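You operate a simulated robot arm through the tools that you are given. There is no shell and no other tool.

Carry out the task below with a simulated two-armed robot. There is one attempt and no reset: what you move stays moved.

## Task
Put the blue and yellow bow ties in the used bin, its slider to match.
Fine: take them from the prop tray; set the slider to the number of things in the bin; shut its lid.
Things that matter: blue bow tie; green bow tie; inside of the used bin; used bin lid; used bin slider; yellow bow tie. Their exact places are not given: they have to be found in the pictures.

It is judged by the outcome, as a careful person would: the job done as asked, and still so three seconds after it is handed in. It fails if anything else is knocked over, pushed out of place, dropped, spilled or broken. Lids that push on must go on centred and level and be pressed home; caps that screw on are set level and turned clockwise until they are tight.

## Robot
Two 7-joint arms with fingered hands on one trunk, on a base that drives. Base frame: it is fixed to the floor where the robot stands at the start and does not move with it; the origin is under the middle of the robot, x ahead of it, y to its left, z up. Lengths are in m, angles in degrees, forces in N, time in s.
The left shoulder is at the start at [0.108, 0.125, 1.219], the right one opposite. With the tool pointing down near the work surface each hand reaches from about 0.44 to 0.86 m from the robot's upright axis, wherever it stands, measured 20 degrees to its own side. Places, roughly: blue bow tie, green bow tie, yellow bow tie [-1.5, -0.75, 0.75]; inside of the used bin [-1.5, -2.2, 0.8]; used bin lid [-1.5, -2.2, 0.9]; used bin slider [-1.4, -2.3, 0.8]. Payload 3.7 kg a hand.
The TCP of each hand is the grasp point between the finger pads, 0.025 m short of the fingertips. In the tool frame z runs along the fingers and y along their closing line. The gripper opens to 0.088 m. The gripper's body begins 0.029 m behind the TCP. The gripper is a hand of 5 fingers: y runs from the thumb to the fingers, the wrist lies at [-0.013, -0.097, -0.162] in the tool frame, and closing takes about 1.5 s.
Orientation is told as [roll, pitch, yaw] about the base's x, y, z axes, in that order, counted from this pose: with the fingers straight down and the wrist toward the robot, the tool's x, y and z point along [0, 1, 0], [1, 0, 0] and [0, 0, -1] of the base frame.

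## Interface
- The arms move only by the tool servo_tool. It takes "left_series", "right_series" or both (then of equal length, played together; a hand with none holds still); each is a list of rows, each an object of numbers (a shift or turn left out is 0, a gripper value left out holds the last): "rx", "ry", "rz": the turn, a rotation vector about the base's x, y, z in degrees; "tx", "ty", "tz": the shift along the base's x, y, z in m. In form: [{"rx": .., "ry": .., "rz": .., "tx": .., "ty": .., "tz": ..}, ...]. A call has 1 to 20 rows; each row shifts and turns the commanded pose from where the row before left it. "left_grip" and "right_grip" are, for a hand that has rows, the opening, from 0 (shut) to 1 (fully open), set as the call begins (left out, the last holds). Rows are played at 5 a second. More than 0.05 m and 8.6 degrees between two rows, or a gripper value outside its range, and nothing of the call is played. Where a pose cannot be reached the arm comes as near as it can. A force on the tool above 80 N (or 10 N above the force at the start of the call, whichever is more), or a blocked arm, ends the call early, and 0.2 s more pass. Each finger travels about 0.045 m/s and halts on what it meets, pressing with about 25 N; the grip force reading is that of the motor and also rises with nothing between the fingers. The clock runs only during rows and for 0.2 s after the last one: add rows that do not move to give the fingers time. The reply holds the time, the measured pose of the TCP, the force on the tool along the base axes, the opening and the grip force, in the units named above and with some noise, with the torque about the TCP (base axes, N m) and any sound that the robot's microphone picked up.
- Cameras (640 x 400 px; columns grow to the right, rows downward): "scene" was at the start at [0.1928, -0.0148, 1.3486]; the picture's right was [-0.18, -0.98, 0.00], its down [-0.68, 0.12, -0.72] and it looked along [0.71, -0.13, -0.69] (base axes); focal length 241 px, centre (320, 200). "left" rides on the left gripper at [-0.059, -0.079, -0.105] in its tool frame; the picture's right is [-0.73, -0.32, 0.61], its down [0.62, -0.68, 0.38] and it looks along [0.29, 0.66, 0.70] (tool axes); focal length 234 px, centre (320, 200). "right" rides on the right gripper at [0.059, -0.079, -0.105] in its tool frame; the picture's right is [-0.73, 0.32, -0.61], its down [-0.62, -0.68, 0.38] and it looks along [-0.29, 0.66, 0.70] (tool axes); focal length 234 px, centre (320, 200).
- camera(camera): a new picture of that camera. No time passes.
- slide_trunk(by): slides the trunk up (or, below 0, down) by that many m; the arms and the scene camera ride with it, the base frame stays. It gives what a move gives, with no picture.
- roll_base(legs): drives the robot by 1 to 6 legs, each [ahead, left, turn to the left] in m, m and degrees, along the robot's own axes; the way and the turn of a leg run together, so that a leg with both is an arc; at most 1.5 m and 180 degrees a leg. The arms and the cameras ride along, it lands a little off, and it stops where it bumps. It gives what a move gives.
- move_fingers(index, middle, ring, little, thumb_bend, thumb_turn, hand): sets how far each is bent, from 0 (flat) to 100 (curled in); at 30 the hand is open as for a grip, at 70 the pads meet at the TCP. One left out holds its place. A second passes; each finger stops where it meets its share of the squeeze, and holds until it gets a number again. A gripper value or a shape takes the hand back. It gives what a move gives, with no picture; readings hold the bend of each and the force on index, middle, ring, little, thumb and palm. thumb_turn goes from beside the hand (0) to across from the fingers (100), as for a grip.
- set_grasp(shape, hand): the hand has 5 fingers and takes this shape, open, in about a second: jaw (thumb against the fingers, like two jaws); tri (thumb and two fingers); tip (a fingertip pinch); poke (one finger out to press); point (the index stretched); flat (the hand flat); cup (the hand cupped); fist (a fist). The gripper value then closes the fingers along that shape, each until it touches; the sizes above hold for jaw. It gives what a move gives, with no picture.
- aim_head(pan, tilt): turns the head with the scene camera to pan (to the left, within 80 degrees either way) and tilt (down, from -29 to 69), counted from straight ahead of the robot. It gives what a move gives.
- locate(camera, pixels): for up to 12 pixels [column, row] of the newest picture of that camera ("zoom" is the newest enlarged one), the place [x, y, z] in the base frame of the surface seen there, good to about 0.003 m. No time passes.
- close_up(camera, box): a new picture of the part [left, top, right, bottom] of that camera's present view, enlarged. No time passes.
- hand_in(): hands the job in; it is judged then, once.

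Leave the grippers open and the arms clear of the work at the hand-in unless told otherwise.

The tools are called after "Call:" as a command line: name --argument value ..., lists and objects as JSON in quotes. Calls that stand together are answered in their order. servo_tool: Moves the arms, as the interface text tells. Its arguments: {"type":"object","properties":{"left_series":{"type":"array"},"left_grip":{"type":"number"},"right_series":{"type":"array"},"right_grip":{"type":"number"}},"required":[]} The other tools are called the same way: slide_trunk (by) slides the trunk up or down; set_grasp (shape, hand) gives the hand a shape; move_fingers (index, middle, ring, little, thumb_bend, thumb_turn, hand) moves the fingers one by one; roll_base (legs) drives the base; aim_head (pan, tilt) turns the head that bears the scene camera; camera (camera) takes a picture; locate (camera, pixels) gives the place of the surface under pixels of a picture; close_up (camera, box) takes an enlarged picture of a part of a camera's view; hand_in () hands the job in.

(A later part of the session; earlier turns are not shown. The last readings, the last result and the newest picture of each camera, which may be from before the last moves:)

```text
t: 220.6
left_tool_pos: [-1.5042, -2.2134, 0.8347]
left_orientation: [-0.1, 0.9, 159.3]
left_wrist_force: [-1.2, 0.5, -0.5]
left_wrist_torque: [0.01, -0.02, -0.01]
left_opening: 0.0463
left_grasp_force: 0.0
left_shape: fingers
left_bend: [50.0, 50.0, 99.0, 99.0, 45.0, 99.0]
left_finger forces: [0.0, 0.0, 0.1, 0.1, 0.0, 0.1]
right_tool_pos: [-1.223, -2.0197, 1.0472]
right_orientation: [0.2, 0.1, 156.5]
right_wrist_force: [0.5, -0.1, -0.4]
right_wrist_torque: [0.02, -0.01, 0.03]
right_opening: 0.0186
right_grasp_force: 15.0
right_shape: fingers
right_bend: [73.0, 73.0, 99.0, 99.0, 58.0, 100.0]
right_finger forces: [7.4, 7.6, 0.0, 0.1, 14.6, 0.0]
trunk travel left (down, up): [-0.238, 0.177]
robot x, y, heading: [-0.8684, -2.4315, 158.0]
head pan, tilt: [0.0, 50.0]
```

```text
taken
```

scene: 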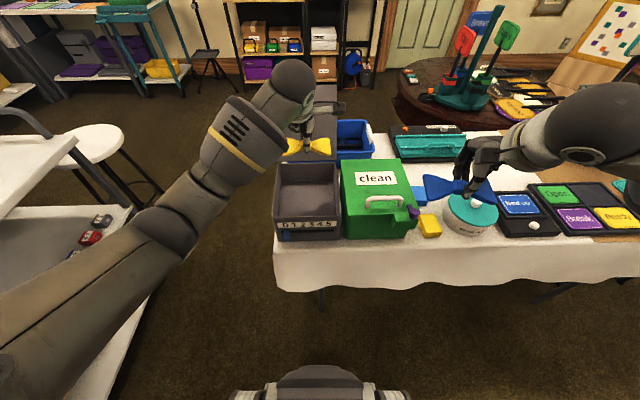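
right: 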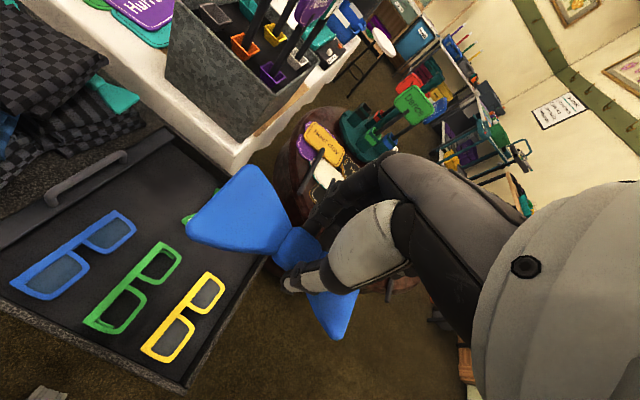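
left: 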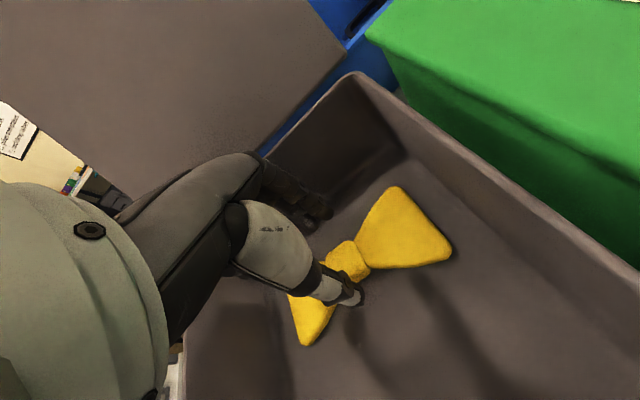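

Yellow lies on the bin floor. I'll raise the left hand straight up and move it back to the left.

Call:
servo_tool --left_series '[{"tz": 0.02}, {"tz": 0.03}, {"tz": 0.04}, {"tz": 0.04}, {"tz": 0.04}, {"tz": 0.04}, {"tx": 0.0125, "ty": -0.042, "tz": 0.01}, {"tx": 0.0125, "ty": -0.042, "tz": 0.01}, {"tx": 0.0125, "ty": -0.042, "tz": 0.01}, {"tx": 0.0125, "ty": -0.042, "tz": 0.01}, {"tx": 0.0125, "ty": -0.042, "tz": 0.01}, {"tx": 0.0125, "ty": -0.042, "tz": 0.01}, {"tx": 0.0125, "ty": -0.042, "tz": 0.01}, {}]'

Call:
camera --camera "scene"

Call:
close_up --camera "scene" --box '[250, 120, 370, 250]'

```text
t: 223.6
left_tool_pos: [-1.4673, -2.4974, 1.0531]
left_orientation: [0.1, 1.0, 159.4]
left_wrist_force: [0.1, 0.2, -0.1]
left_wrist_torque: [0.01, -0.04, -0.03]
left_opening: 0.0469
left_grasp_force: 0.0
left_shape: fingers
left_bend: [50.0, 50.0, 99.0, 99.0, 45.0, 99.0]
left_finger forces: [0.1, 0.1, 0.0, 0.1, 0.0, 0.0]
left hand out of reach, approached as far as the arm can: row 10, 11, 12, 13
right_tool_pos: [-1.2234, -2.0184, 1.0486]
right_orientation: [0.0, 0.0, 156.5]
right_wrist_force: [-0.9, -0.1, 0.1]
right_wrist_torque: [0.04, -0.01, -0.02]
right_opening: 0.0186
right_grasp_force: 14.6
right_shape: fingers
right_bend: [73.0, 73.0, 99.0, 99.0, 58.0, 100.0]
right_finger forces: [7.4, 7.6, 0.0, 0.0, 14.7, 0.0]
trunk travel left (down, up): [-0.238, 0.177]
robot x, y, heading: [-0.8667, -2.4347, 157.9]
head pan, tilt: [0.0, 50.0]
```

```text
taken
```

scene: 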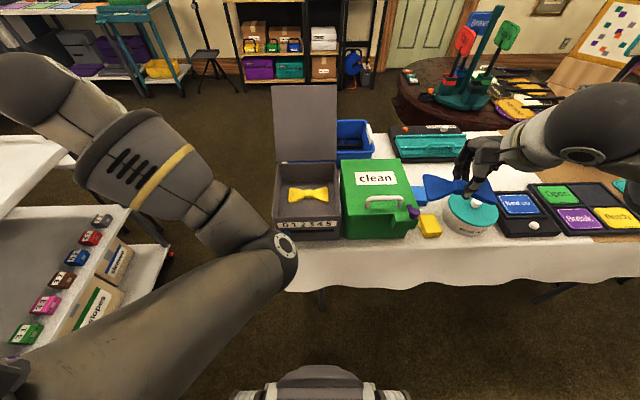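

```text
3.08 times, centred on (310, 185) of scene
```

zoom: 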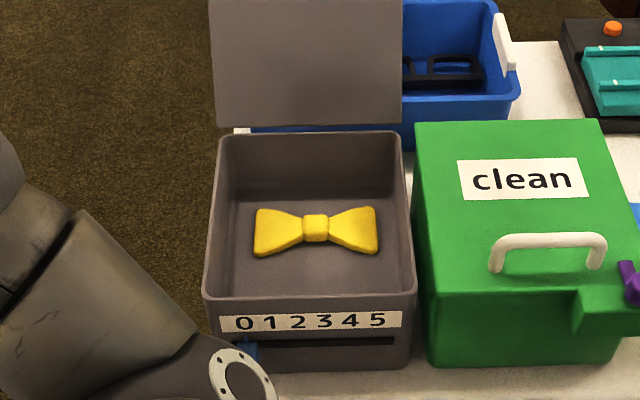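

Yellow lies flat in the bin. My left elbow (285,245) looks close to the bin's front, so I'll check its position before moving.

Call:
locate --camera "scene" --pixels '[[285, 245], [275, 265], [250, 240], [288, 234], [220, 215], [290, 290], [190, 180]]'

Call:
close_up --camera "scene" --box '[180, 180, 360, 320]'

```text
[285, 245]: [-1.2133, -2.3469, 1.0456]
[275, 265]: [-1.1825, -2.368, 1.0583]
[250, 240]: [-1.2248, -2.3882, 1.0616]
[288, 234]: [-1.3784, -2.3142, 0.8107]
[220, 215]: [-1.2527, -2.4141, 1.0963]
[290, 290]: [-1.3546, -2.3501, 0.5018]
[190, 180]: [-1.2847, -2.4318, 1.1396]
```

```text
2.86 times, centred on (270, 250) of scene
```

zoom: 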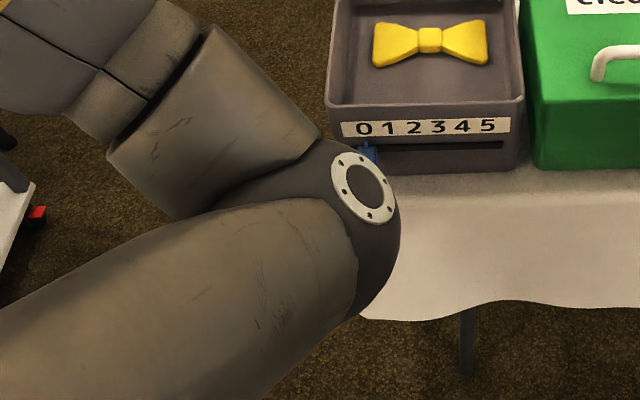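

The elbow is well clear (z≈1.05, 15 cm in front). Still, I'll raise the left hand to get a more open posture before bringing the right arm in.

Call:
servo_tool --left_series '[{"tx": -0.005, "ty": -0.002, "tz": 0.022}, {"tx": -0.005, "ty": -0.002, "tz": 0.022}, {"tx": -0.005, "ty": -0.002, "tz": 0.022}, {"tx": -0.005, "ty": -0.002, "tz": 0.022}, {}]'

Call:
camera --camera "scene"

```text
t: 224.8
left_tool_pos: [-1.4983, -2.5248, 1.1385]
left_orientation: [0.0, 1.2, 159.2]
left_wrist_force: [-0.2, 0.6, 0.6]
left_wrist_torque: [0.02, 0.0, 0.02]
left_opening: 0.0467
left_grasp_force: 0.1
left_shape: fingers
left_bend: [50.0, 50.0, 99.0, 99.0, 45.0, 99.0]
left_finger forces: [0.0, 0.0, 0.0, 0.1, 0.0, 0.1]
left hand out of reach, approached as far as the arm can: row 1, 2
right_tool_pos: [-1.2237, -2.0206, 1.0476]
right_orientation: [0.0, 0.0, 156.5]
right_wrist_force: [0.1, 0.4, -0.2]
right_wrist_torque: [0.01, 0.03, 0.02]
right_opening: 0.0188
right_grasp_force: 15.1
right_shape: fingers
right_bend: [73.0, 73.0, 99.0, 99.0, 58.0, 100.0]
right_finger forces: [7.4, 7.7, 0.0, 0.0, 14.8, 0.0]
trunk travel left (down, up): [-0.238, 0.177]
robot x, y, heading: [-0.8661, -2.4363, 157.9]
head pan, tilt: [0.0, 50.0]
```

```text
taken
```

scene: 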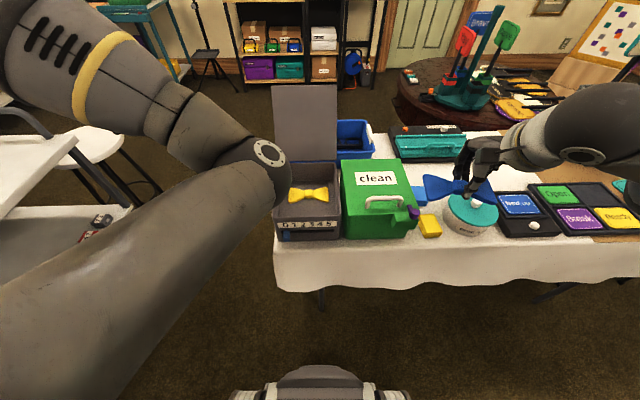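

The elbow moved up near the middle. I'll locate it to judge clearance.

Call:
locate --camera "scene" --pixels '[[268, 155], [285, 180], [240, 160], [180, 120], [100, 290], [290, 200]]'

```text
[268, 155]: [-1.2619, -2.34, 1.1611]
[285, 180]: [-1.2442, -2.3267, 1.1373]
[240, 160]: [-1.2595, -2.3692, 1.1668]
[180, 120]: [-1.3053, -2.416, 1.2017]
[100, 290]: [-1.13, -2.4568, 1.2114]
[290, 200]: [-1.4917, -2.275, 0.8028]
```

The left elbow sits right in front of me; I'll move the left hand outward to the left to swing that elbow out of the way.

Call:
servo_tool --left_series '[{"tx": -0.012, "ty": -0.03, "rz": -4}, {"tx": -0.012, "ty": -0.03, "rz": -4}, {"tx": -0.012, "ty": -0.03, "rz": -4}, {"tx": -0.012, "ty": -0.03, "rz": -4}, {}]'

Call:
camera --camera "scene"

```text
t: 226.0
left_tool_pos: [-1.5447, -2.6443, 1.138]
left_orientation: [-0.1, 1.0, 143.3]
left_wrist_force: [-0.4, -0.5, 0.2]
left_wrist_torque: [-0.05, 0.0, 0.03]
left_opening: 0.0468
left_grasp_force: 0.0
left_shape: fingers
left_bend: [50.0, 50.0, 99.0, 99.0, 45.0, 99.0]
left_finger forces: [0.0, 0.0, 0.0, 0.0, 0.0, 0.0]
right_tool_pos: [-1.2225, -2.0189, 1.0477]
right_orientation: [0.1, 0.2, 156.5]
right_wrist_force: [-0.1, 0.4, 0.5]
right_wrist_torque: [-0.01, 0.0, 0.04]
right_opening: 0.0188
right_grasp_force: 15.3
right_shape: fingers
right_bend: [73.0, 73.0, 99.0, 99.0, 58.0, 100.0]
right_finger forces: [7.5, 7.7, 0.0, 0.0, 14.6, 0.0]
trunk travel left (down, up): [-0.238, 0.177]
robot x, y, heading: [-0.8673, -2.4373, 157.8]
head pan, tilt: [0.0, 50.0]
```

```text
taken
```

scene: 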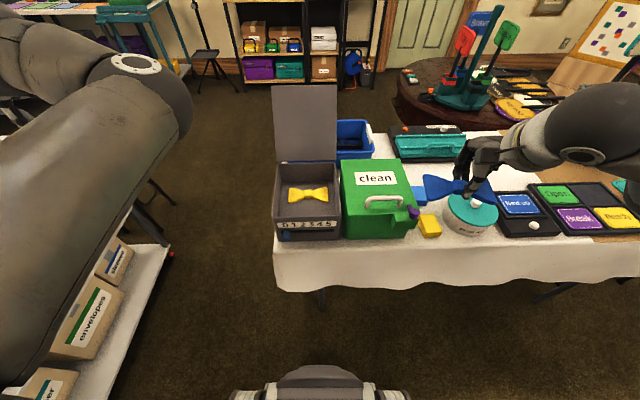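

The elbow is out of the way. I'll locate the yellow tie in the bin and bring the right hand with the blue tie over the front half.

Call:
locate --camera "scene" --pixels '[[308, 193], [293, 195], [324, 194], [308, 201], [308, 187], [308, 210], [305, 214]]'

Call:
servo_tool --right_series '[{"tx": -0.0292, "ty": -0.0319, "tz": -0.0068, "rz": 0.41}, {"tx": -0.0292, "ty": -0.0319, "tz": -0.0068, "rz": 0.41}, {"tx": -0.0292, "ty": -0.0319, "tz": -0.0068, "rz": 0.41}, {"tx": -0.0292, "ty": -0.0319, "tz": -0.0068, "rz": 0.41}, {"tx": -0.0292, "ty": -0.0319, "tz": -0.0068, "rz": 0.41}, {"tx": -0.0292, "ty": -0.0319, "tz": -0.0068, "rz": 0.41}, {"tx": -0.0292, "ty": -0.0319, "tz": -0.0068, "rz": 0.41}, {}, {}]'

Call:
camera --camera "right"

Call:
camera --camera "scene"

```text
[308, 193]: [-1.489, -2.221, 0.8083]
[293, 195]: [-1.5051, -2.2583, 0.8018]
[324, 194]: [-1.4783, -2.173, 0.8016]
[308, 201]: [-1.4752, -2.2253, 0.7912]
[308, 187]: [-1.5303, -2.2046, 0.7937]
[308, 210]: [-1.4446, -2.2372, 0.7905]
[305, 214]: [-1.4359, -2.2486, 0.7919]
```

```text
t: 228.0
left_tool_pos: [-1.5449, -2.6442, 1.1371]
left_orientation: [-0.2, 1.0, 143.3]
left_wrist_force: [0.1, 0.4, 0.0]
left_wrist_torque: [-0.01, 0.02, -0.01]
left_opening: 0.0468
left_grasp_force: 0.1
left_shape: fingers
left_bend: [50.0, 50.0, 99.0, 99.0, 45.0, 99.0]
left_finger forces: [0.0, 0.0, 0.0, 0.0, 0.2, 0.1]
right_tool_pos: [-1.4287, -2.2418, 1.0006]
right_orientation: [0.1, 0.0, 159.4]
right_wrist_force: [0.2, 0.2, -0.7]
right_wrist_torque: [0.0, 0.0, 0.0]
right_opening: 0.0187
right_grasp_force: 14.6
right_shape: fingers
right_bend: [74.0, 73.0, 99.0, 99.0, 58.0, 100.0]
right_finger forces: [7.3, 7.7, 0.0, 0.0, 14.6, 0.1]
trunk travel left (down, up): [-0.238, 0.177]
robot x, y, heading: [-0.8643, -2.437, 157.9]
head pan, tilt: [0.0, 50.0]
```

```text
taken
```

right: 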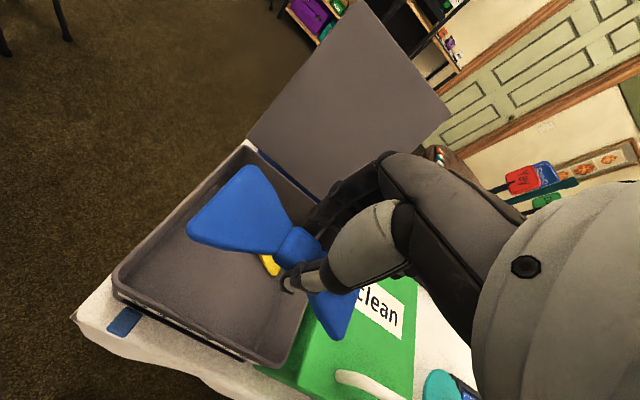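

```text
taken
```

scene: 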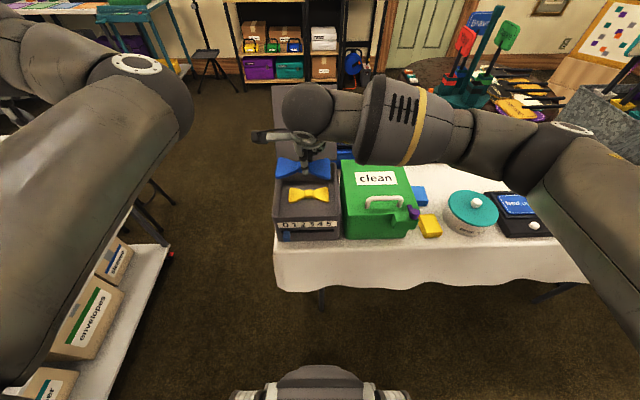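

Yellow sits at the middle-back. I'll shift the blue tie 8 mm forward and lower it into the front half.

Call:
servo_tool --right_series '[{"tx": -0.0075, "ty": 0.0028, "tz": -0.025}, {"tz": -0.035}, {"tz": -0.035}, {"tz": -0.025}, {"tz": -0.02}, {"tz": -0.012}, {}]'

Call:
camera --camera "right"

Call:
close_up --camera "scene" --box '[240, 80, 400, 250]'

```text
t: 229.6
left_tool_pos: [-1.5438, -2.6446, 1.138]
left_orientation: [-0.1, 1.0, 143.3]
left_wrist_force: [1.0, -1.2, -0.2]
left_wrist_torque: [-0.02, 0.01, -0.03]
left_opening: 0.0468
left_grasp_force: 0.1
left_shape: fingers
left_bend: [50.0, 50.0, 99.0, 99.0, 45.0, 99.0]
left_finger forces: [0.1, 0.0, 0.0, 0.1, 0.0, 0.0]
right_tool_pos: [-1.4346, -2.2388, 0.848]
right_orientation: [0.1, 0.0, 159.4]
right_wrist_force: [0.6, 0.2, 0.1]
right_wrist_torque: [-0.02, 0.02, 0.0]
right_opening: 0.0182
right_grasp_force: 14.7
right_shape: fingers
right_bend: [74.0, 73.0, 99.0, 99.0, 58.0, 100.0]
right_finger forces: [7.3, 7.8, 0.1, 0.0, 14.6, 0.0]
trunk travel left (down, up): [-0.238, 0.177]
robot x, y, heading: [-0.8651, -2.4382, 157.8]
head pan, tilt: [0.0, 50.0]
```

```text
taken
```

right: 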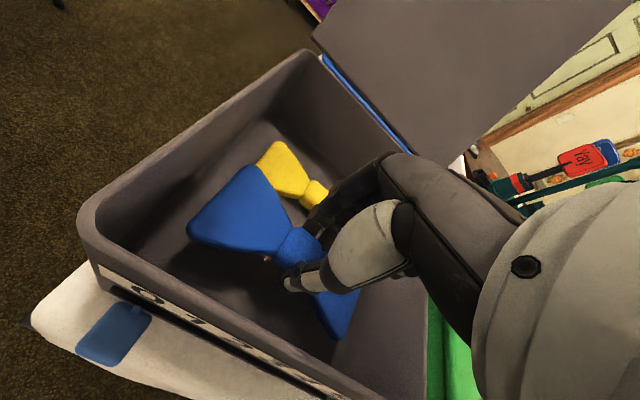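

```text
2.35 times, centred on (320, 165) of scene
```

zoom: 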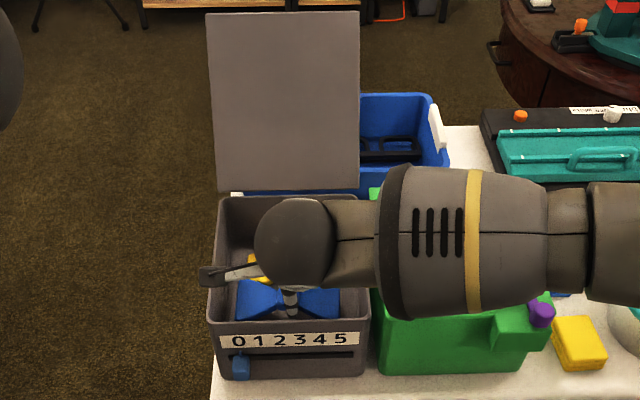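

The forearm passes above the clean bin; I'll check its height before the last centimetre.

Call:
locate --camera "scene" --pixels '[[367, 182], [355, 180], [375, 205], [400, 180], [345, 165], [310, 175]]'

```text
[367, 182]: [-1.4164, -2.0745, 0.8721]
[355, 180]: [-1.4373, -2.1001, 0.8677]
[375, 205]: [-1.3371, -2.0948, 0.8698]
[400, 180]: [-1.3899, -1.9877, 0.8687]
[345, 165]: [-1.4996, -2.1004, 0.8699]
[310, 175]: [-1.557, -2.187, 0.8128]
```

Those were from the older picture; I'll use the zoom picture instead.

Call:
locate --camera "zoom" --pixels '[[430, 200], [430, 240], [430, 300], [530, 200], [530, 290], [350, 220], [295, 240], [600, 240]]'

```text
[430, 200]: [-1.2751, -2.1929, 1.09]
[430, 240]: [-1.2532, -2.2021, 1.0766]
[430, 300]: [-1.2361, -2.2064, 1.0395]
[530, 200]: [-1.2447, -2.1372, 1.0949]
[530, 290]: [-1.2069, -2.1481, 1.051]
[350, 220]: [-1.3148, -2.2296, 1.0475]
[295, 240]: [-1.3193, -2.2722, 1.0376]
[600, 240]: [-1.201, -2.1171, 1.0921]
```

The forearm bottom is ~0.97, clear. I'll lower 1.2 cm more and release the blue tie.

Call:
servo_tool --right_series '[{"tz": -0.007}, {"tz": -0.006}, {}]'

Call:
move_fingers --hand "right" --index 50 --middle 50 --thumb_bend 47

Call:
camera --camera "right"

```text
t: 230.4
left_tool_pos: [-1.5438, -2.6447, 1.1382]
left_orientation: [-0.1, 1.0, 143.2]
left_wrist_force: [-0.2, -0.8, 0.4]
left_wrist_torque: [0.02, 0.0, 0.0]
left_opening: 0.0467
left_grasp_force: 0.0
left_shape: fingers
left_bend: [50.0, 50.0, 99.0, 99.0, 45.0, 99.0]
left_finger forces: [0.0, 0.0, 0.0, 0.0, 0.0, 0.1]
right_tool_pos: [-1.4358, -2.2396, 0.8344]
right_orientation: [0.0, 0.1, 159.3]
right_wrist_force: [-0.3, -1.0, -0.1]
right_wrist_torque: [-0.01, -0.04, 0.01]
right_opening: 0.0186
right_grasp_force: 14.3
right_shape: fingers
right_bend: [74.0, 73.0, 99.0, 99.0, 58.0, 100.0]
right_finger forces: [7.4, 7.8, 0.1, 0.0, 14.6, 0.0]
trunk travel left (down, up): [-0.238, 0.177]
robot x, y, heading: [-0.8672, -2.4361, 158.0]
head pan, tilt: [0.0, 50.0]
```

```text
t: 231.4
left_tool_pos: [-1.5444, -2.6437, 1.1384]
left_orientation: [-0.1, 1.0, 143.2]
left_wrist_force: [-0.1, -0.4, 0.4]
left_wrist_torque: [0.02, 0.02, 0.0]
left_opening: 0.0466
left_grasp_force: 0.1
left_shape: fingers
left_bend: [50.0, 50.0, 99.0, 99.0, 45.0, 99.0]
left_finger forces: [0.0, 0.0, 0.0, 0.0, 0.1, 0.0]
right_tool_pos: [-1.4355, -2.2398, 0.8351]
right_orientation: [0.1, 0.2, 159.5]
right_wrist_force: [0.2, 0.4, 0.3]
right_wrist_torque: [0.02, 0.0, -0.01]
right_opening: 0.0443
right_grasp_force: 0.0
right_shape: fingers
right_bend: [50.0, 50.0, 99.0, 99.0, 47.0, 100.0]
right_finger forces: [0.1, 0.1, 0.1, 0.0, 0.0, 0.0]
trunk travel left (down, up): [-0.238, 0.177]
robot x, y, heading: [-0.8653, -2.4364, 157.9]
head pan, tilt: [0.0, 50.0]
```

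```text
taken
```

right: 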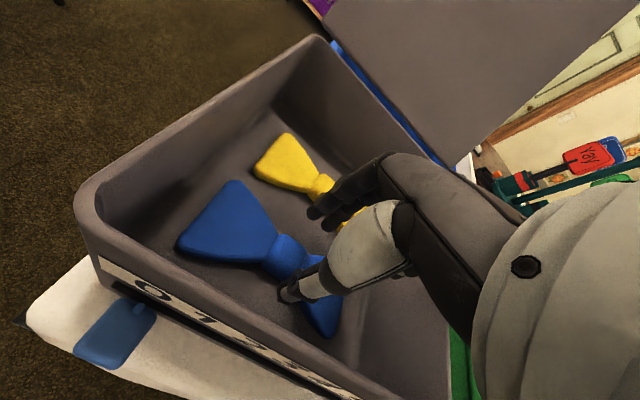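

Blue is lying in the bin. I'll raise the right hand straight up, then look.

Call:
servo_tool --right_series '[{"tz": 0.02}, {"tz": 0.03}, {"tz": 0.04}, {"tz": 0.04}, {"tz": 0.04}, {"tz": 0.03}, {"tx": 0.029, "ty": 0.032, "tz": 0.005}, {"tx": 0.029, "ty": 0.032, "tz": 0.005}, {"tx": 0.029, "ty": 0.032, "tz": 0.005}, {"tx": 0.029, "ty": 0.032, "tz": 0.005}, {"tx": 0.029, "ty": 0.032, "tz": 0.005}, {"tx": 0.029, "ty": 0.032, "tz": 0.005}, {}]'

Call:
camera --camera "scene"

Call:
close_up --camera "scene" --box '[250, 80, 400, 250]'

```text
t: 234.2
left_tool_pos: [-1.5452, -2.6449, 1.1371]
left_orientation: [-0.4, 1.1, 143.3]
left_wrist_force: [-0.2, 0.3, -0.6]
left_wrist_torque: [0.02, 0.03, 0.0]
left_opening: 0.0468
left_grasp_force: 0.3
left_shape: fingers
left_bend: [50.0, 50.0, 99.0, 99.0, 45.0, 99.0]
left_finger forces: [0.0, 0.0, 0.0, 0.0, 0.0, 0.1]
right_tool_pos: [-1.2608, -2.0481, 1.0652]
right_orientation: [0.1, 0.2, 159.6]
right_wrist_force: [0.2, -0.6, -1.0]
right_wrist_torque: [-0.04, 0.02, 0.0]
right_opening: 0.0442
right_grasp_force: 0.1
right_shape: fingers
right_bend: [50.0, 50.0, 99.0, 99.0, 47.0, 100.0]
right_finger forces: [0.0, 0.0, 0.0, 0.1, 0.0, 0.0]
trunk travel left (down, up): [-0.238, 0.177]
robot x, y, heading: [-0.8657, -2.4359, 157.8]
head pan, tilt: [0.0, 50.0]
```

```text
taken
```

scene: 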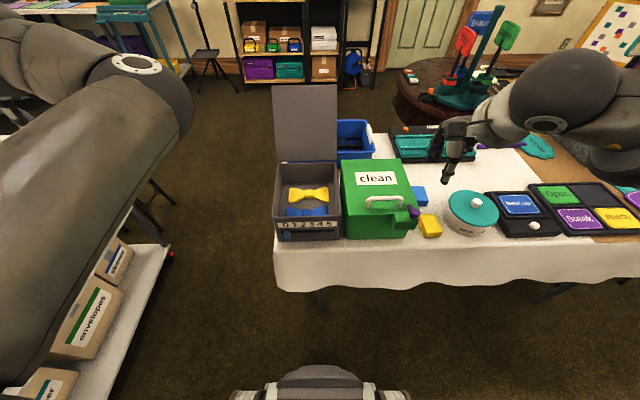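

```text
2.35 times, centred on (325, 165) of scene
```

zoom: 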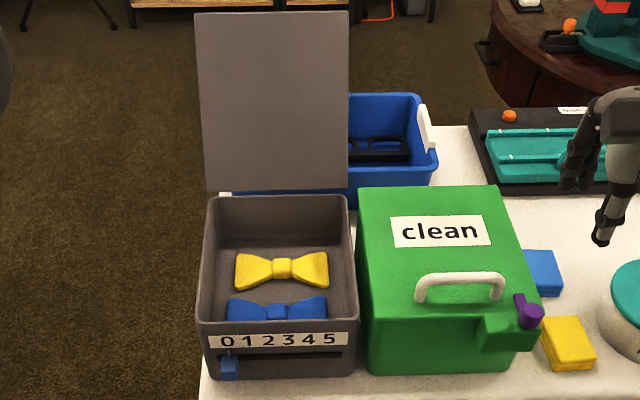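

Both ties are in the bin. Next: shut the lid. It leans back at ~120°, so I need a bit more reach: I'll creep forward 8 cm.

Call:
roll_base --legs '[[0.08, 0, 1.5]]'

Call:
camera --camera "scene"

Call:
close_up --camera "scene" --box '[250, 60, 400, 260]'

```text
t: 235.2
left_tool_pos: [-1.6139, -2.632, 1.1378]
left_orientation: [-0.1, 1.0, 144.8]
left_wrist_force: [0.3, 0.1, 0.1]
left_wrist_torque: [-0.04, -0.03, -0.02]
left_opening: 0.0465
left_grasp_force: 0.0
left_shape: fingers
left_bend: [50.0, 50.0, 99.0, 99.0, 45.0, 99.0]
left_finger forces: [0.1, 0.0, 0.0, 0.0, 0.0, 0.1]
right_tool_pos: [-1.3462, -2.0282, 1.0653]
right_orientation: [0.0, 0.1, 160.9]
right_wrist_force: [0.4, -0.2, -0.3]
right_wrist_torque: [-0.01, 0.02, -0.01]
right_opening: 0.0445
right_grasp_force: 0.1
right_shape: fingers
right_bend: [50.0, 50.0, 99.0, 99.0, 47.0, 100.0]
right_finger forces: [0.0, 0.0, 0.1, 0.0, 0.0, 0.1]
trunk travel left (down, up): [-0.238, 0.177]
robot x, y, heading: [-0.9419, -2.409, 159.4]
head pan, tilt: [0.0, 50.0]
```

```text
taken
```

scene: 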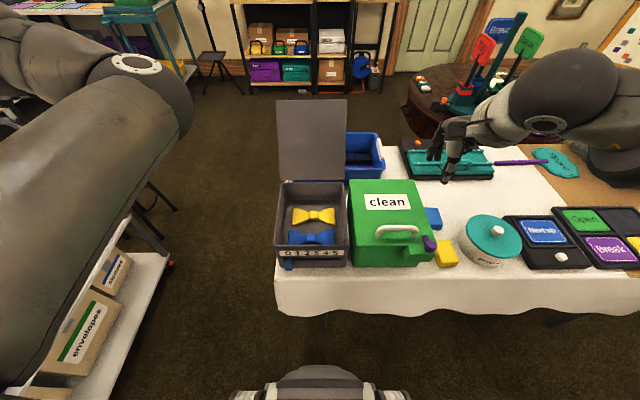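

```text
2.00 times, centred on (325, 160) of scene
```

zoom: 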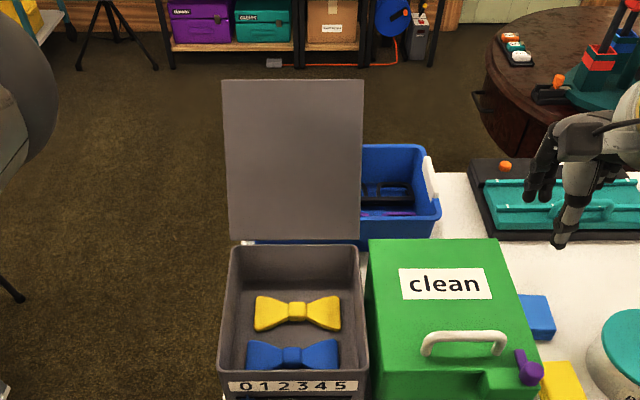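

Both ties lie flat and separate. I'll locate the lid's top corners and lower corners.

Call:
locate --camera "zoom" --pixels '[[226, 84], [359, 84], [290, 84], [340, 90], [340, 160], [340, 230], [232, 235], [357, 238], [290, 160], [358, 160]]'

```text
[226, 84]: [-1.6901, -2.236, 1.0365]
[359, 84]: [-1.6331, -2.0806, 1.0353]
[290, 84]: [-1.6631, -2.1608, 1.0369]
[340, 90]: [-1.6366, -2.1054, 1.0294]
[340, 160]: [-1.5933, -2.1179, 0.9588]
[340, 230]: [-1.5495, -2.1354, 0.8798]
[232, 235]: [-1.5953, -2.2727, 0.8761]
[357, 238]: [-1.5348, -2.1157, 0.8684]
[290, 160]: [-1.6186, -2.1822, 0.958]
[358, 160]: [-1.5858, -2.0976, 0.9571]
```

Lid top edge runs from (-1.690,-2.236) to (-1.633,-2.081) at z≈1.036. I'll open the right pinch a bit wider, raise the hand, and bring it above the right part of that edge (beside the handle).

Call:
move_fingers --hand "right" --index 40 --middle 40 --thumb_bend 40

Call:
servo_tool --right_series '[{"tz": 0.035}, {"tz": 0.035}, {"tx": -0.042, "ty": -0.0105, "rz": -0.1}, {"tx": -0.042, "ty": -0.0105, "rz": -0.1}, {"tx": -0.042, "ty": -0.0105, "rz": -0.1}, {"tx": -0.042, "ty": -0.0105, "rz": -0.1}, {"tx": -0.042, "ty": -0.0105, "rz": -0.1}, {"tx": -0.042, "ty": -0.0105, "rz": -0.1}, {"tx": -0.042, "ty": -0.0105, "rz": -0.1}, {}, {}]'

Call:
camera --camera "right"

Call:
camera --camera "scene"

```text
t: 236.2
left_tool_pos: [-1.6136, -2.6335, 1.1395]
left_orientation: [-0.1, 0.9, 144.9]
left_wrist_force: [-0.3, 0.2, 1.2]
left_wrist_torque: [0.04, 0.04, 0.02]
left_opening: 0.0463
left_grasp_force: 0.0
left_shape: fingers
left_bend: [50.0, 50.0, 99.0, 99.0, 45.0, 99.0]
left_finger forces: [0.0, 0.0, 0.0, 0.0, 0.0, 0.1]
right_tool_pos: [-1.3463, -2.0295, 1.0653]
right_orientation: [0.2, 0.0, 160.8]
right_wrist_force: [-0.1, 0.5, 0.2]
right_wrist_torque: [-0.01, -0.01, -0.02]
right_opening: 0.0628
right_grasp_force: 0.1
right_shape: fingers
right_bend: [40.0, 40.0, 99.0, 99.0, 40.0, 99.0]
right_finger forces: [0.1, 0.0, 0.0, 0.0, 0.0, 0.1]
trunk travel left (down, up): [-0.238, 0.177]
robot x, y, heading: [-0.9437, -2.409, 159.4]
head pan, tilt: [0.0, 50.0]
```

```text
t: 238.7
left_tool_pos: [-1.6137, -2.633, 1.138]
left_orientation: [-0.2, 1.1, 144.8]
left_wrist_force: [0.6, 0.9, 0.5]
left_wrist_torque: [0.0, -0.02, 0.01]
left_opening: 0.0469
left_grasp_force: 0.1
left_shape: fingers
left_bend: [50.0, 50.0, 99.0, 99.0, 45.0, 99.0]
left_finger forces: [0.0, 0.0, 0.0, 0.0, 0.1, 0.0]
right_tool_pos: [-1.6414, -2.1019, 1.1351]
right_orientation: [0.2, 0.1, 160.2]
right_wrist_force: [1.1, 0.0, -0.4]
right_wrist_torque: [0.03, 0.01, 0.01]
right_opening: 0.0629
right_grasp_force: 0.2
right_shape: fingers
right_bend: [40.0, 40.0, 99.0, 99.0, 40.0, 99.0]
right_finger forces: [0.1, 0.0, 0.0, 0.0, 0.0, 0.1]
trunk travel left (down, up): [-0.238, 0.177]
robot x, y, heading: [-0.9396, -2.4076, 159.5]
head pan, tilt: [0.0, 50.0]
```

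```text
taken
```

right: 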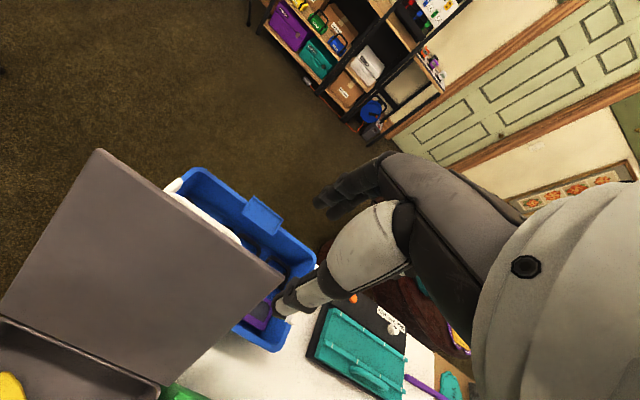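

```text
taken
```

scene: 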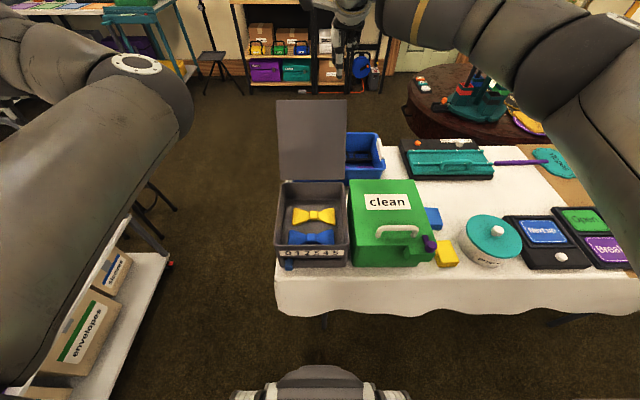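

Reach is fine. I'll tilt the hand ~12° to match the leaning lid and descend to just above the edge.

Call:
servo_tool --right_series '[{"rx": -2.06, "ry": -5.63, "tz": -0.02}, {"rx": -2.06, "ry": -5.63, "tz": -0.025}, {"tz": -0.02}, {}]'

Call:
camera --camera "right"

Call:
close_up --camera "scene" --box '[250, 20, 400, 190]'

```text
t: 239.7
left_tool_pos: [-1.6125, -2.6337, 1.1391]
left_orientation: [-0.2, 1.1, 144.9]
left_wrist_force: [0.4, 0.6, 0.2]
left_wrist_torque: [0.03, -0.01, 0.01]
left_opening: 0.0468
left_grasp_force: 0.1
left_shape: fingers
left_bend: [50.0, 50.0, 99.0, 99.0, 45.0, 99.0]
left_finger forces: [0.0, 0.0, 0.0, 0.0, 0.0, 0.1]
right_tool_pos: [-1.6398, -2.1016, 1.0696]
right_orientation: [0.1, 12.0, 160.2]
right_wrist_force: [-0.5, 0.4, -0.4]
right_wrist_torque: [-0.01, -0.03, -0.03]
right_opening: 0.0627
right_grasp_force: 0.2
right_shape: fingers
right_bend: [40.0, 40.0, 99.0, 99.0, 40.0, 99.0]
right_finger forces: [0.1, 0.0, 0.0, 0.0, 0.1, 0.0]
trunk travel left (down, up): [-0.238, 0.177]
robot x, y, heading: [-0.943, -2.4079, 159.1]
head pan, tilt: [0.0, 50.0]
```

```text
taken
```

right: 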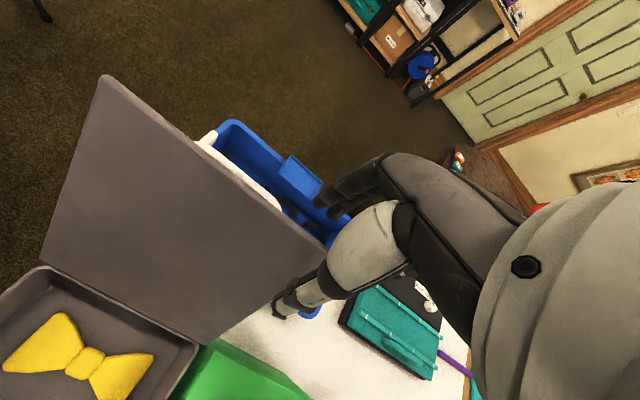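

```text
2.35 times, centred on (325, 105) of scene
```

zoom: 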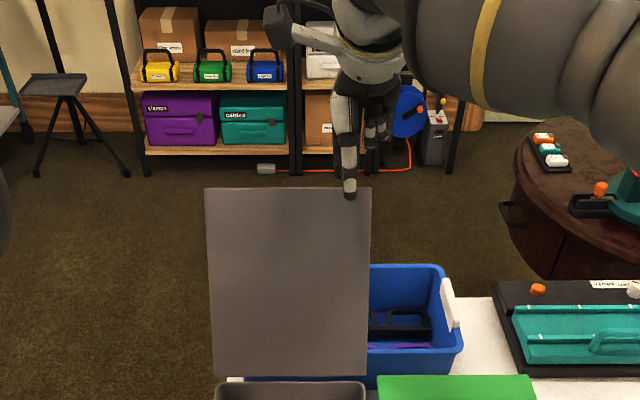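

The thumb is in front of the lid and about 2 cm in from its right edge. I'll descend 4 cm so the lid edge sits between thumb and fingers.

Call:
servo_tool --right_series '[{"tz": -0.015}, {"tz": -0.015}, {"tz": -0.01}, {}]'

Call:
camera --camera "right"

Call:
close_up --camera "scene" --box '[250, 20, 400, 190]'

```text
t: 240.7
left_tool_pos: [-1.6132, -2.6353, 1.1393]
left_orientation: [-0.1, 1.0, 144.9]
left_wrist_force: [0.2, 0.1, 0.1]
left_wrist_torque: [-0.03, -0.01, 0.0]
left_opening: 0.0469
left_grasp_force: 0.0
left_shape: fingers
left_bend: [50.0, 50.0, 99.0, 99.0, 45.0, 99.0]
left_finger forces: [0.0, 0.0, 0.0, 0.1, 0.1, 0.1]
right_tool_pos: [-1.6404, -2.1017, 1.029]
right_orientation: [0.3, 11.9, 160.0]
right_wrist_force: [0.0, 0.6, 0.8]
right_wrist_torque: [0.01, -0.01, -0.02]
right_opening: 0.0631
right_grasp_force: 0.7
right_shape: fingers
right_bend: [40.0, 40.0, 99.0, 99.0, 40.0, 99.0]
right_finger forces: [0.1, 0.0, 2.2, 0.0, 0.1, 0.0]
trunk travel left (down, up): [-0.238, 0.177]
robot x, y, heading: [-0.9439, -2.4073, 159.3]
head pan, tilt: [0.0, 50.0]
```

```text
taken
```

right: 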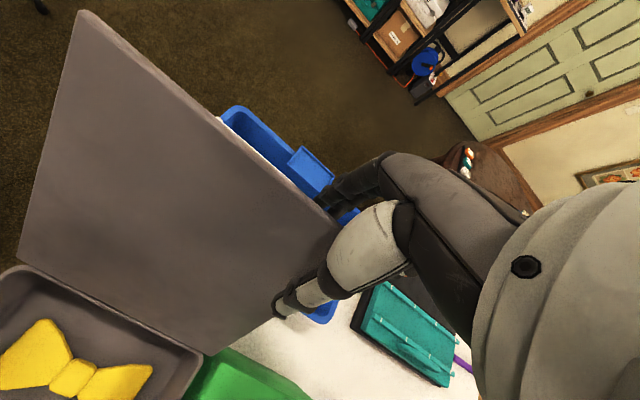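

```text
2.35 times, centred on (325, 105) of scene
```

zoom: 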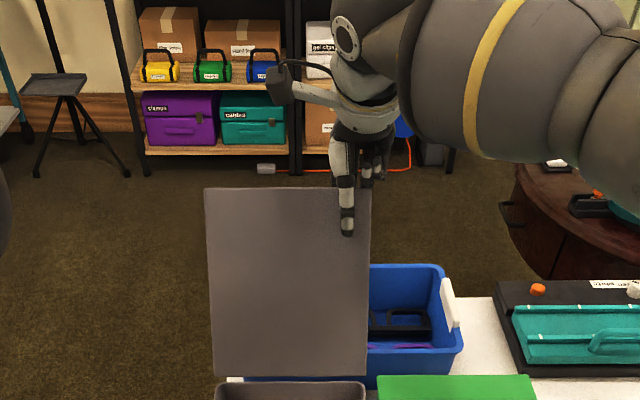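

The curled ring finger just touches the lid edge; depth is enough. Now I pull gently toward me along the lid's arc.

Call:
servo_tool --right_series '[{"tz": 0.002}, {"tx": 0.0094, "ty": -0.0034, "tz": 0.001}, {"tx": 0.0094, "ty": -0.0034, "tz": 0.002}, {"tx": 0.0094, "ty": -0.0034, "tz": 0.004, "rx": 0.34, "ry": 0.94}, {"tx": 0.0094, "ty": -0.0034, "tz": 0.005, "rx": 0.34, "ry": 0.94}, {"tx": 0.0094, "ty": -0.0034, "tz": 0.004, "rx": 0.34, "ry": 0.94}, {"tx": 0.0094, "ty": -0.0034, "tz": 0.004, "rx": 0.34, "ry": 0.94}, {}]'

Call:
camera --camera "right"

Call:
close_up --camera "scene" --box '[250, 20, 400, 190]'

```text
t: 242.4
left_tool_pos: [-1.6118, -2.6338, 1.1399]
left_orientation: [-0.2, 0.9, 144.9]
left_wrist_force: [0.4, 1.0, 0.4]
left_wrist_torque: [-0.01, 0.02, -0.03]
left_opening: 0.0468
left_grasp_force: 0.0
left_shape: fingers
left_bend: [50.0, 50.0, 99.0, 99.0, 45.0, 99.0]
left_finger forces: [0.0, 0.1, 0.0, 0.1, 0.1, 0.1]
right_tool_pos: [-1.584, -2.1234, 1.0571]
right_orientation: [0.3, 7.7, 160.2]
right_wrist_force: [-7.7, 1.0, 26.3]
right_wrist_torque: [0.72, 0.11, 0.18]
right_opening: 0.0628
right_grasp_force: 14.2
right_shape: fingers
right_bend: [40.0, 40.0, 99.0, 99.0, 40.0, 99.0]
right_finger forces: [0.0, 0.0, 27.7, 0.0, 0.0, 0.0]
trunk travel left (down, up): [-0.238, 0.177]
robot x, y, heading: [-0.9419, -2.4071, 159.4]
head pan, tilt: [0.0, 50.0]
```

```text
taken
```

right: 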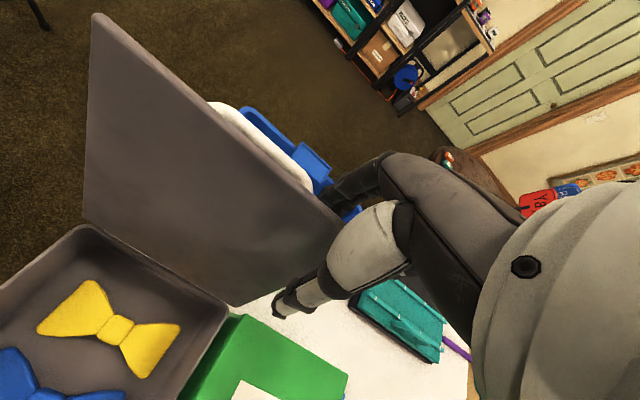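

```text
2.35 times, centred on (325, 105) of scene
```

zoom: 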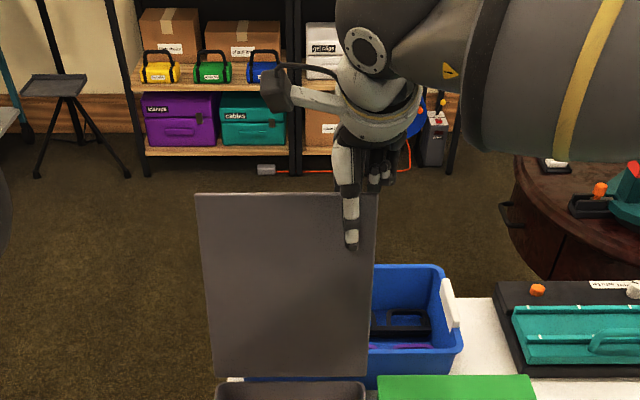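

The lid is following, but its edge presses up on the curled ring finger (26 N). I'll raise the hand 1 cm to relieve it.

Call:
servo_tool --right_series '[{"tz": 0.005}, {"tz": 0.005}, {}]'

Call:
close_up --camera "scene" --box '[250, 20, 400, 190]'

Call:
locate --camera "zoom" --pixels '[[205, 200], [290, 198], [290, 280], [290, 360], [215, 360]]'

```text
t: 243.2
left_tool_pos: [-1.613, -2.6336, 1.1379]
left_orientation: [-0.2, 1.0, 144.8]
left_wrist_force: [-0.5, -1.1, 0.9]
left_wrist_torque: [-0.05, -0.01, -0.03]
left_opening: 0.0469
left_grasp_force: 0.0
left_shape: fingers
left_bend: [50.0, 50.0, 99.0, 99.0, 45.0, 99.0]
left_finger forces: [0.0, 0.0, 0.0, 0.1, 0.0, 0.1]
right_tool_pos: [-1.5834, -2.1232, 1.0589]
right_orientation: [0.0, 8.3, 160.1]
right_wrist_force: [-0.7, -0.1, 0.2]
right_wrist_torque: [-0.02, -0.01, 0.01]
right_opening: 0.0635
right_grasp_force: 0.2
right_shape: fingers
right_bend: [40.0, 40.0, 99.0, 99.0, 40.0, 99.0]
right_finger forces: [0.2, 0.0, 0.0, 0.0, 0.1, 0.0]
trunk travel left (down, up): [-0.238, 0.177]
robot x, y, heading: [-0.9416, -2.4069, 159.4]
head pan, tilt: [0.0, 50.0]
```

```text
2.35 times, centred on (325, 105) of scene
```

zoom: 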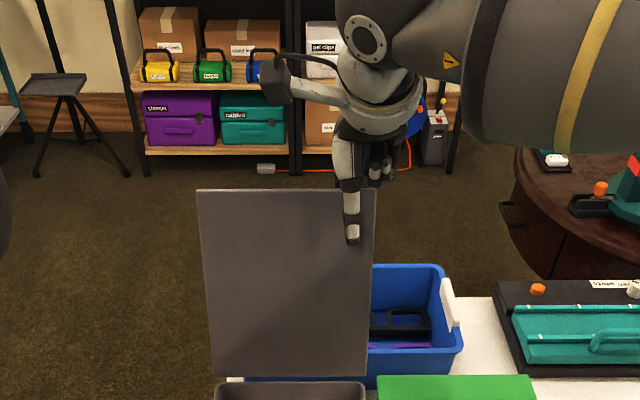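

```text
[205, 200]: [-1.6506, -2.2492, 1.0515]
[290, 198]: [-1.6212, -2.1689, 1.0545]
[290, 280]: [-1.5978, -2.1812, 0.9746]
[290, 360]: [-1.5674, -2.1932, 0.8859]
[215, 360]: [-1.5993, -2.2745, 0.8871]
```

Unloaded; the lid is at ~109°. I'll narrow the cage a little so the lid can't fall far, then continue pulling past vertical.

Call:
move_fingers --hand "right" --index 45 --middle 45 --thumb_bend 50

Call:
servo_tool --right_series '[{"tx": 0.0094, "ty": -0.0034, "tz": 0.003, "rx": 0.4, "ry": 1.1}, {"tx": 0.0094, "ty": -0.0034, "tz": 0.0025, "rx": 0.4, "ry": 1.1}, {"tx": 0.0094, "ty": -0.0034, "tz": 0.002, "rx": 0.4, "ry": 1.1}, {"tx": 0.0094, "ty": -0.0034, "tz": 0.001, "rx": 0.4, "ry": 1.1}, {"tx": 0.0094, "ty": -0.0034, "tz": 0.0005, "rx": 0.4, "ry": 1.1}, {}]'

Call:
camera --camera "right"

Call:
close_up --camera "scene" --box '[250, 20, 400, 190]'

Call:
locate --camera "zoom" --pixels '[[205, 200], [290, 198], [290, 280], [290, 360], [215, 360]]'

```text
t: 244.2
left_tool_pos: [-1.614, -2.6329, 1.1386]
left_orientation: [-0.1, 0.9, 144.9]
left_wrist_force: [-0.5, -1.0, -0.6]
left_wrist_torque: [0.02, 0.0, -0.01]
left_opening: 0.0469
left_grasp_force: 0.1
left_shape: fingers
left_bend: [50.0, 50.0, 99.0, 99.0, 45.0, 99.0]
left_finger forces: [0.0, 0.0, 0.0, 0.0, 0.0, 0.1]
right_tool_pos: [-1.5842, -2.122, 1.0621]
right_orientation: [0.2, 8.0, 160.3]
right_wrist_force: [0.1, 0.4, -0.4]
right_wrist_torque: [0.0, 0.0, 0.04]
right_opening: 0.0477
right_grasp_force: 0.0
right_shape: fingers
right_bend: [45.0, 45.0, 99.0, 99.0, 50.0, 100.0]
right_finger forces: [0.2, 0.0, 0.1, 0.0, 0.0, 0.0]
trunk travel left (down, up): [-0.238, 0.177]
robot x, y, heading: [-0.9415, -2.4065, 159.3]
head pan, tilt: [0.0, 50.0]
```

```text
t: 245.7
left_tool_pos: [-1.6131, -2.6332, 1.137]
left_orientation: [-0.2, 0.9, 144.9]
left_wrist_force: [-0.4, -0.9, 0.3]
left_wrist_torque: [0.0, -0.03, 0.03]
left_opening: 0.0467
left_grasp_force: 0.0
left_shape: fingers
left_bend: [50.0, 50.0, 99.0, 99.0, 45.0, 99.0]
left_finger forces: [0.0, 0.0, 0.0, 0.0, 0.0, 0.0]
right_tool_pos: [-1.5354, -2.1404, 1.072]
right_orientation: [0.1, 2.3, 160.1]
right_wrist_force: [-0.1, 0.4, -0.3]
right_wrist_torque: [0.02, 0.0, 0.0]
right_opening: 0.0477
right_grasp_force: 0.1
right_shape: fingers
right_bend: [45.0, 45.0, 99.0, 99.0, 50.0, 100.0]
right_finger forces: [0.0, 0.0, 0.0, 0.0, 0.0, 0.1]
trunk travel left (down, up): [-0.238, 0.177]
robot x, y, heading: [-0.9427, -2.4068, 159.5]
head pan, tilt: [0.0, 50.0]
```

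```text
taken
```

right: 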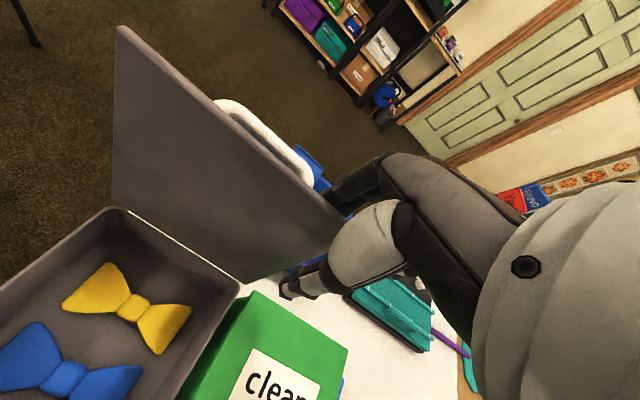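

```text
2.35 times, centred on (325, 105) of scene
```

zoom: 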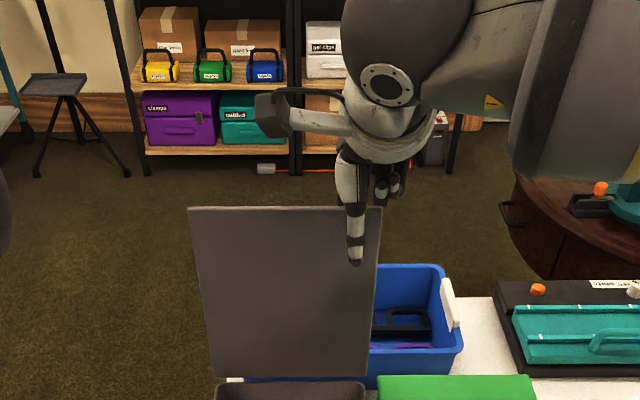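

```text
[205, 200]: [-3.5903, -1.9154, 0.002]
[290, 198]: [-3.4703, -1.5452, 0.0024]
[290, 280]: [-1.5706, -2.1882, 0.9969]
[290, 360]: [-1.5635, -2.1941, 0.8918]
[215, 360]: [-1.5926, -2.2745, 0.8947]
```

~95° now with zero load. A few more small steps to tip it over onto the thumb.

Call:
servo_tool --right_series '[{"tx": 0.0075, "ty": -0.0027}, {"tx": 0.0075, "ty": -0.0027}, {"tx": 0.0075, "ty": -0.0027, "tz": -0.001}, {"tx": 0.0075, "ty": -0.0027, "tz": -0.002}, {"tx": 0.0075, "ty": -0.0027, "tz": -0.002}, {}, {}]'

Call:
camera --camera "right"

Call:
close_up --camera "scene" --box '[250, 20, 400, 190]'

Call:
locate --camera "zoom" --pixels '[[205, 240], [290, 245], [290, 280], [290, 360], [215, 360]]'

```text
t: 247.2
left_tool_pos: [-1.6127, -2.6337, 1.139]
left_orientation: [-0.1, 1.1, 144.9]
left_wrist_force: [0.3, -0.1, 0.6]
left_wrist_torque: [-0.03, -0.02, 0.0]
left_opening: 0.0468
left_grasp_force: 0.1
left_shape: fingers
left_bend: [50.0, 50.0, 99.0, 99.0, 45.0, 99.0]
left_finger forces: [0.0, 0.0, 0.1, 0.0, 0.0, 0.0]
right_tool_pos: [-1.4981, -2.154, 1.0663]
right_orientation: [0.1, 2.2, 160.2]
right_wrist_force: [-0.1, -0.2, 0.8]
right_wrist_torque: [-0.04, 0.01, -0.01]
right_opening: 0.0477
right_grasp_force: 0.3
right_shape: fingers
right_bend: [45.0, 45.0, 99.0, 99.0, 49.0, 100.0]
right_finger forces: [0.1, 0.0, 0.0, 0.1, 0.3, 0.0]
trunk travel left (down, up): [-0.238, 0.177]
robot x, y, heading: [-0.9429, -2.4091, 159.4]
head pan, tilt: [0.0, 50.0]
```

```text
taken
```

right: 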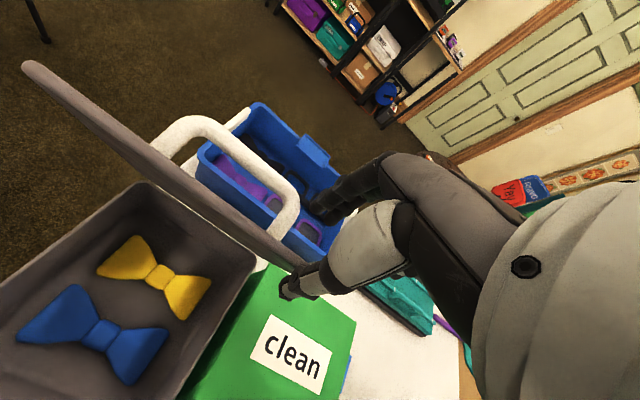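

```text
2.35 times, centred on (325, 105) of scene
```

zoom: 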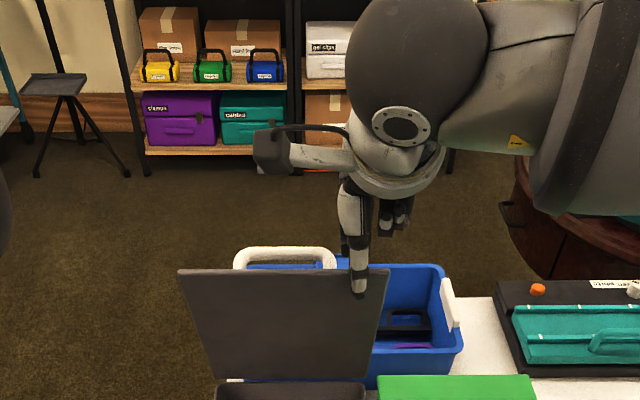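

```text
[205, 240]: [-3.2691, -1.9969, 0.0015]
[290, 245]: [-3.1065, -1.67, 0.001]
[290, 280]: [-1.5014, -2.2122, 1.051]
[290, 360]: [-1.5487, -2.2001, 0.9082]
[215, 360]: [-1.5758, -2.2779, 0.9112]
```

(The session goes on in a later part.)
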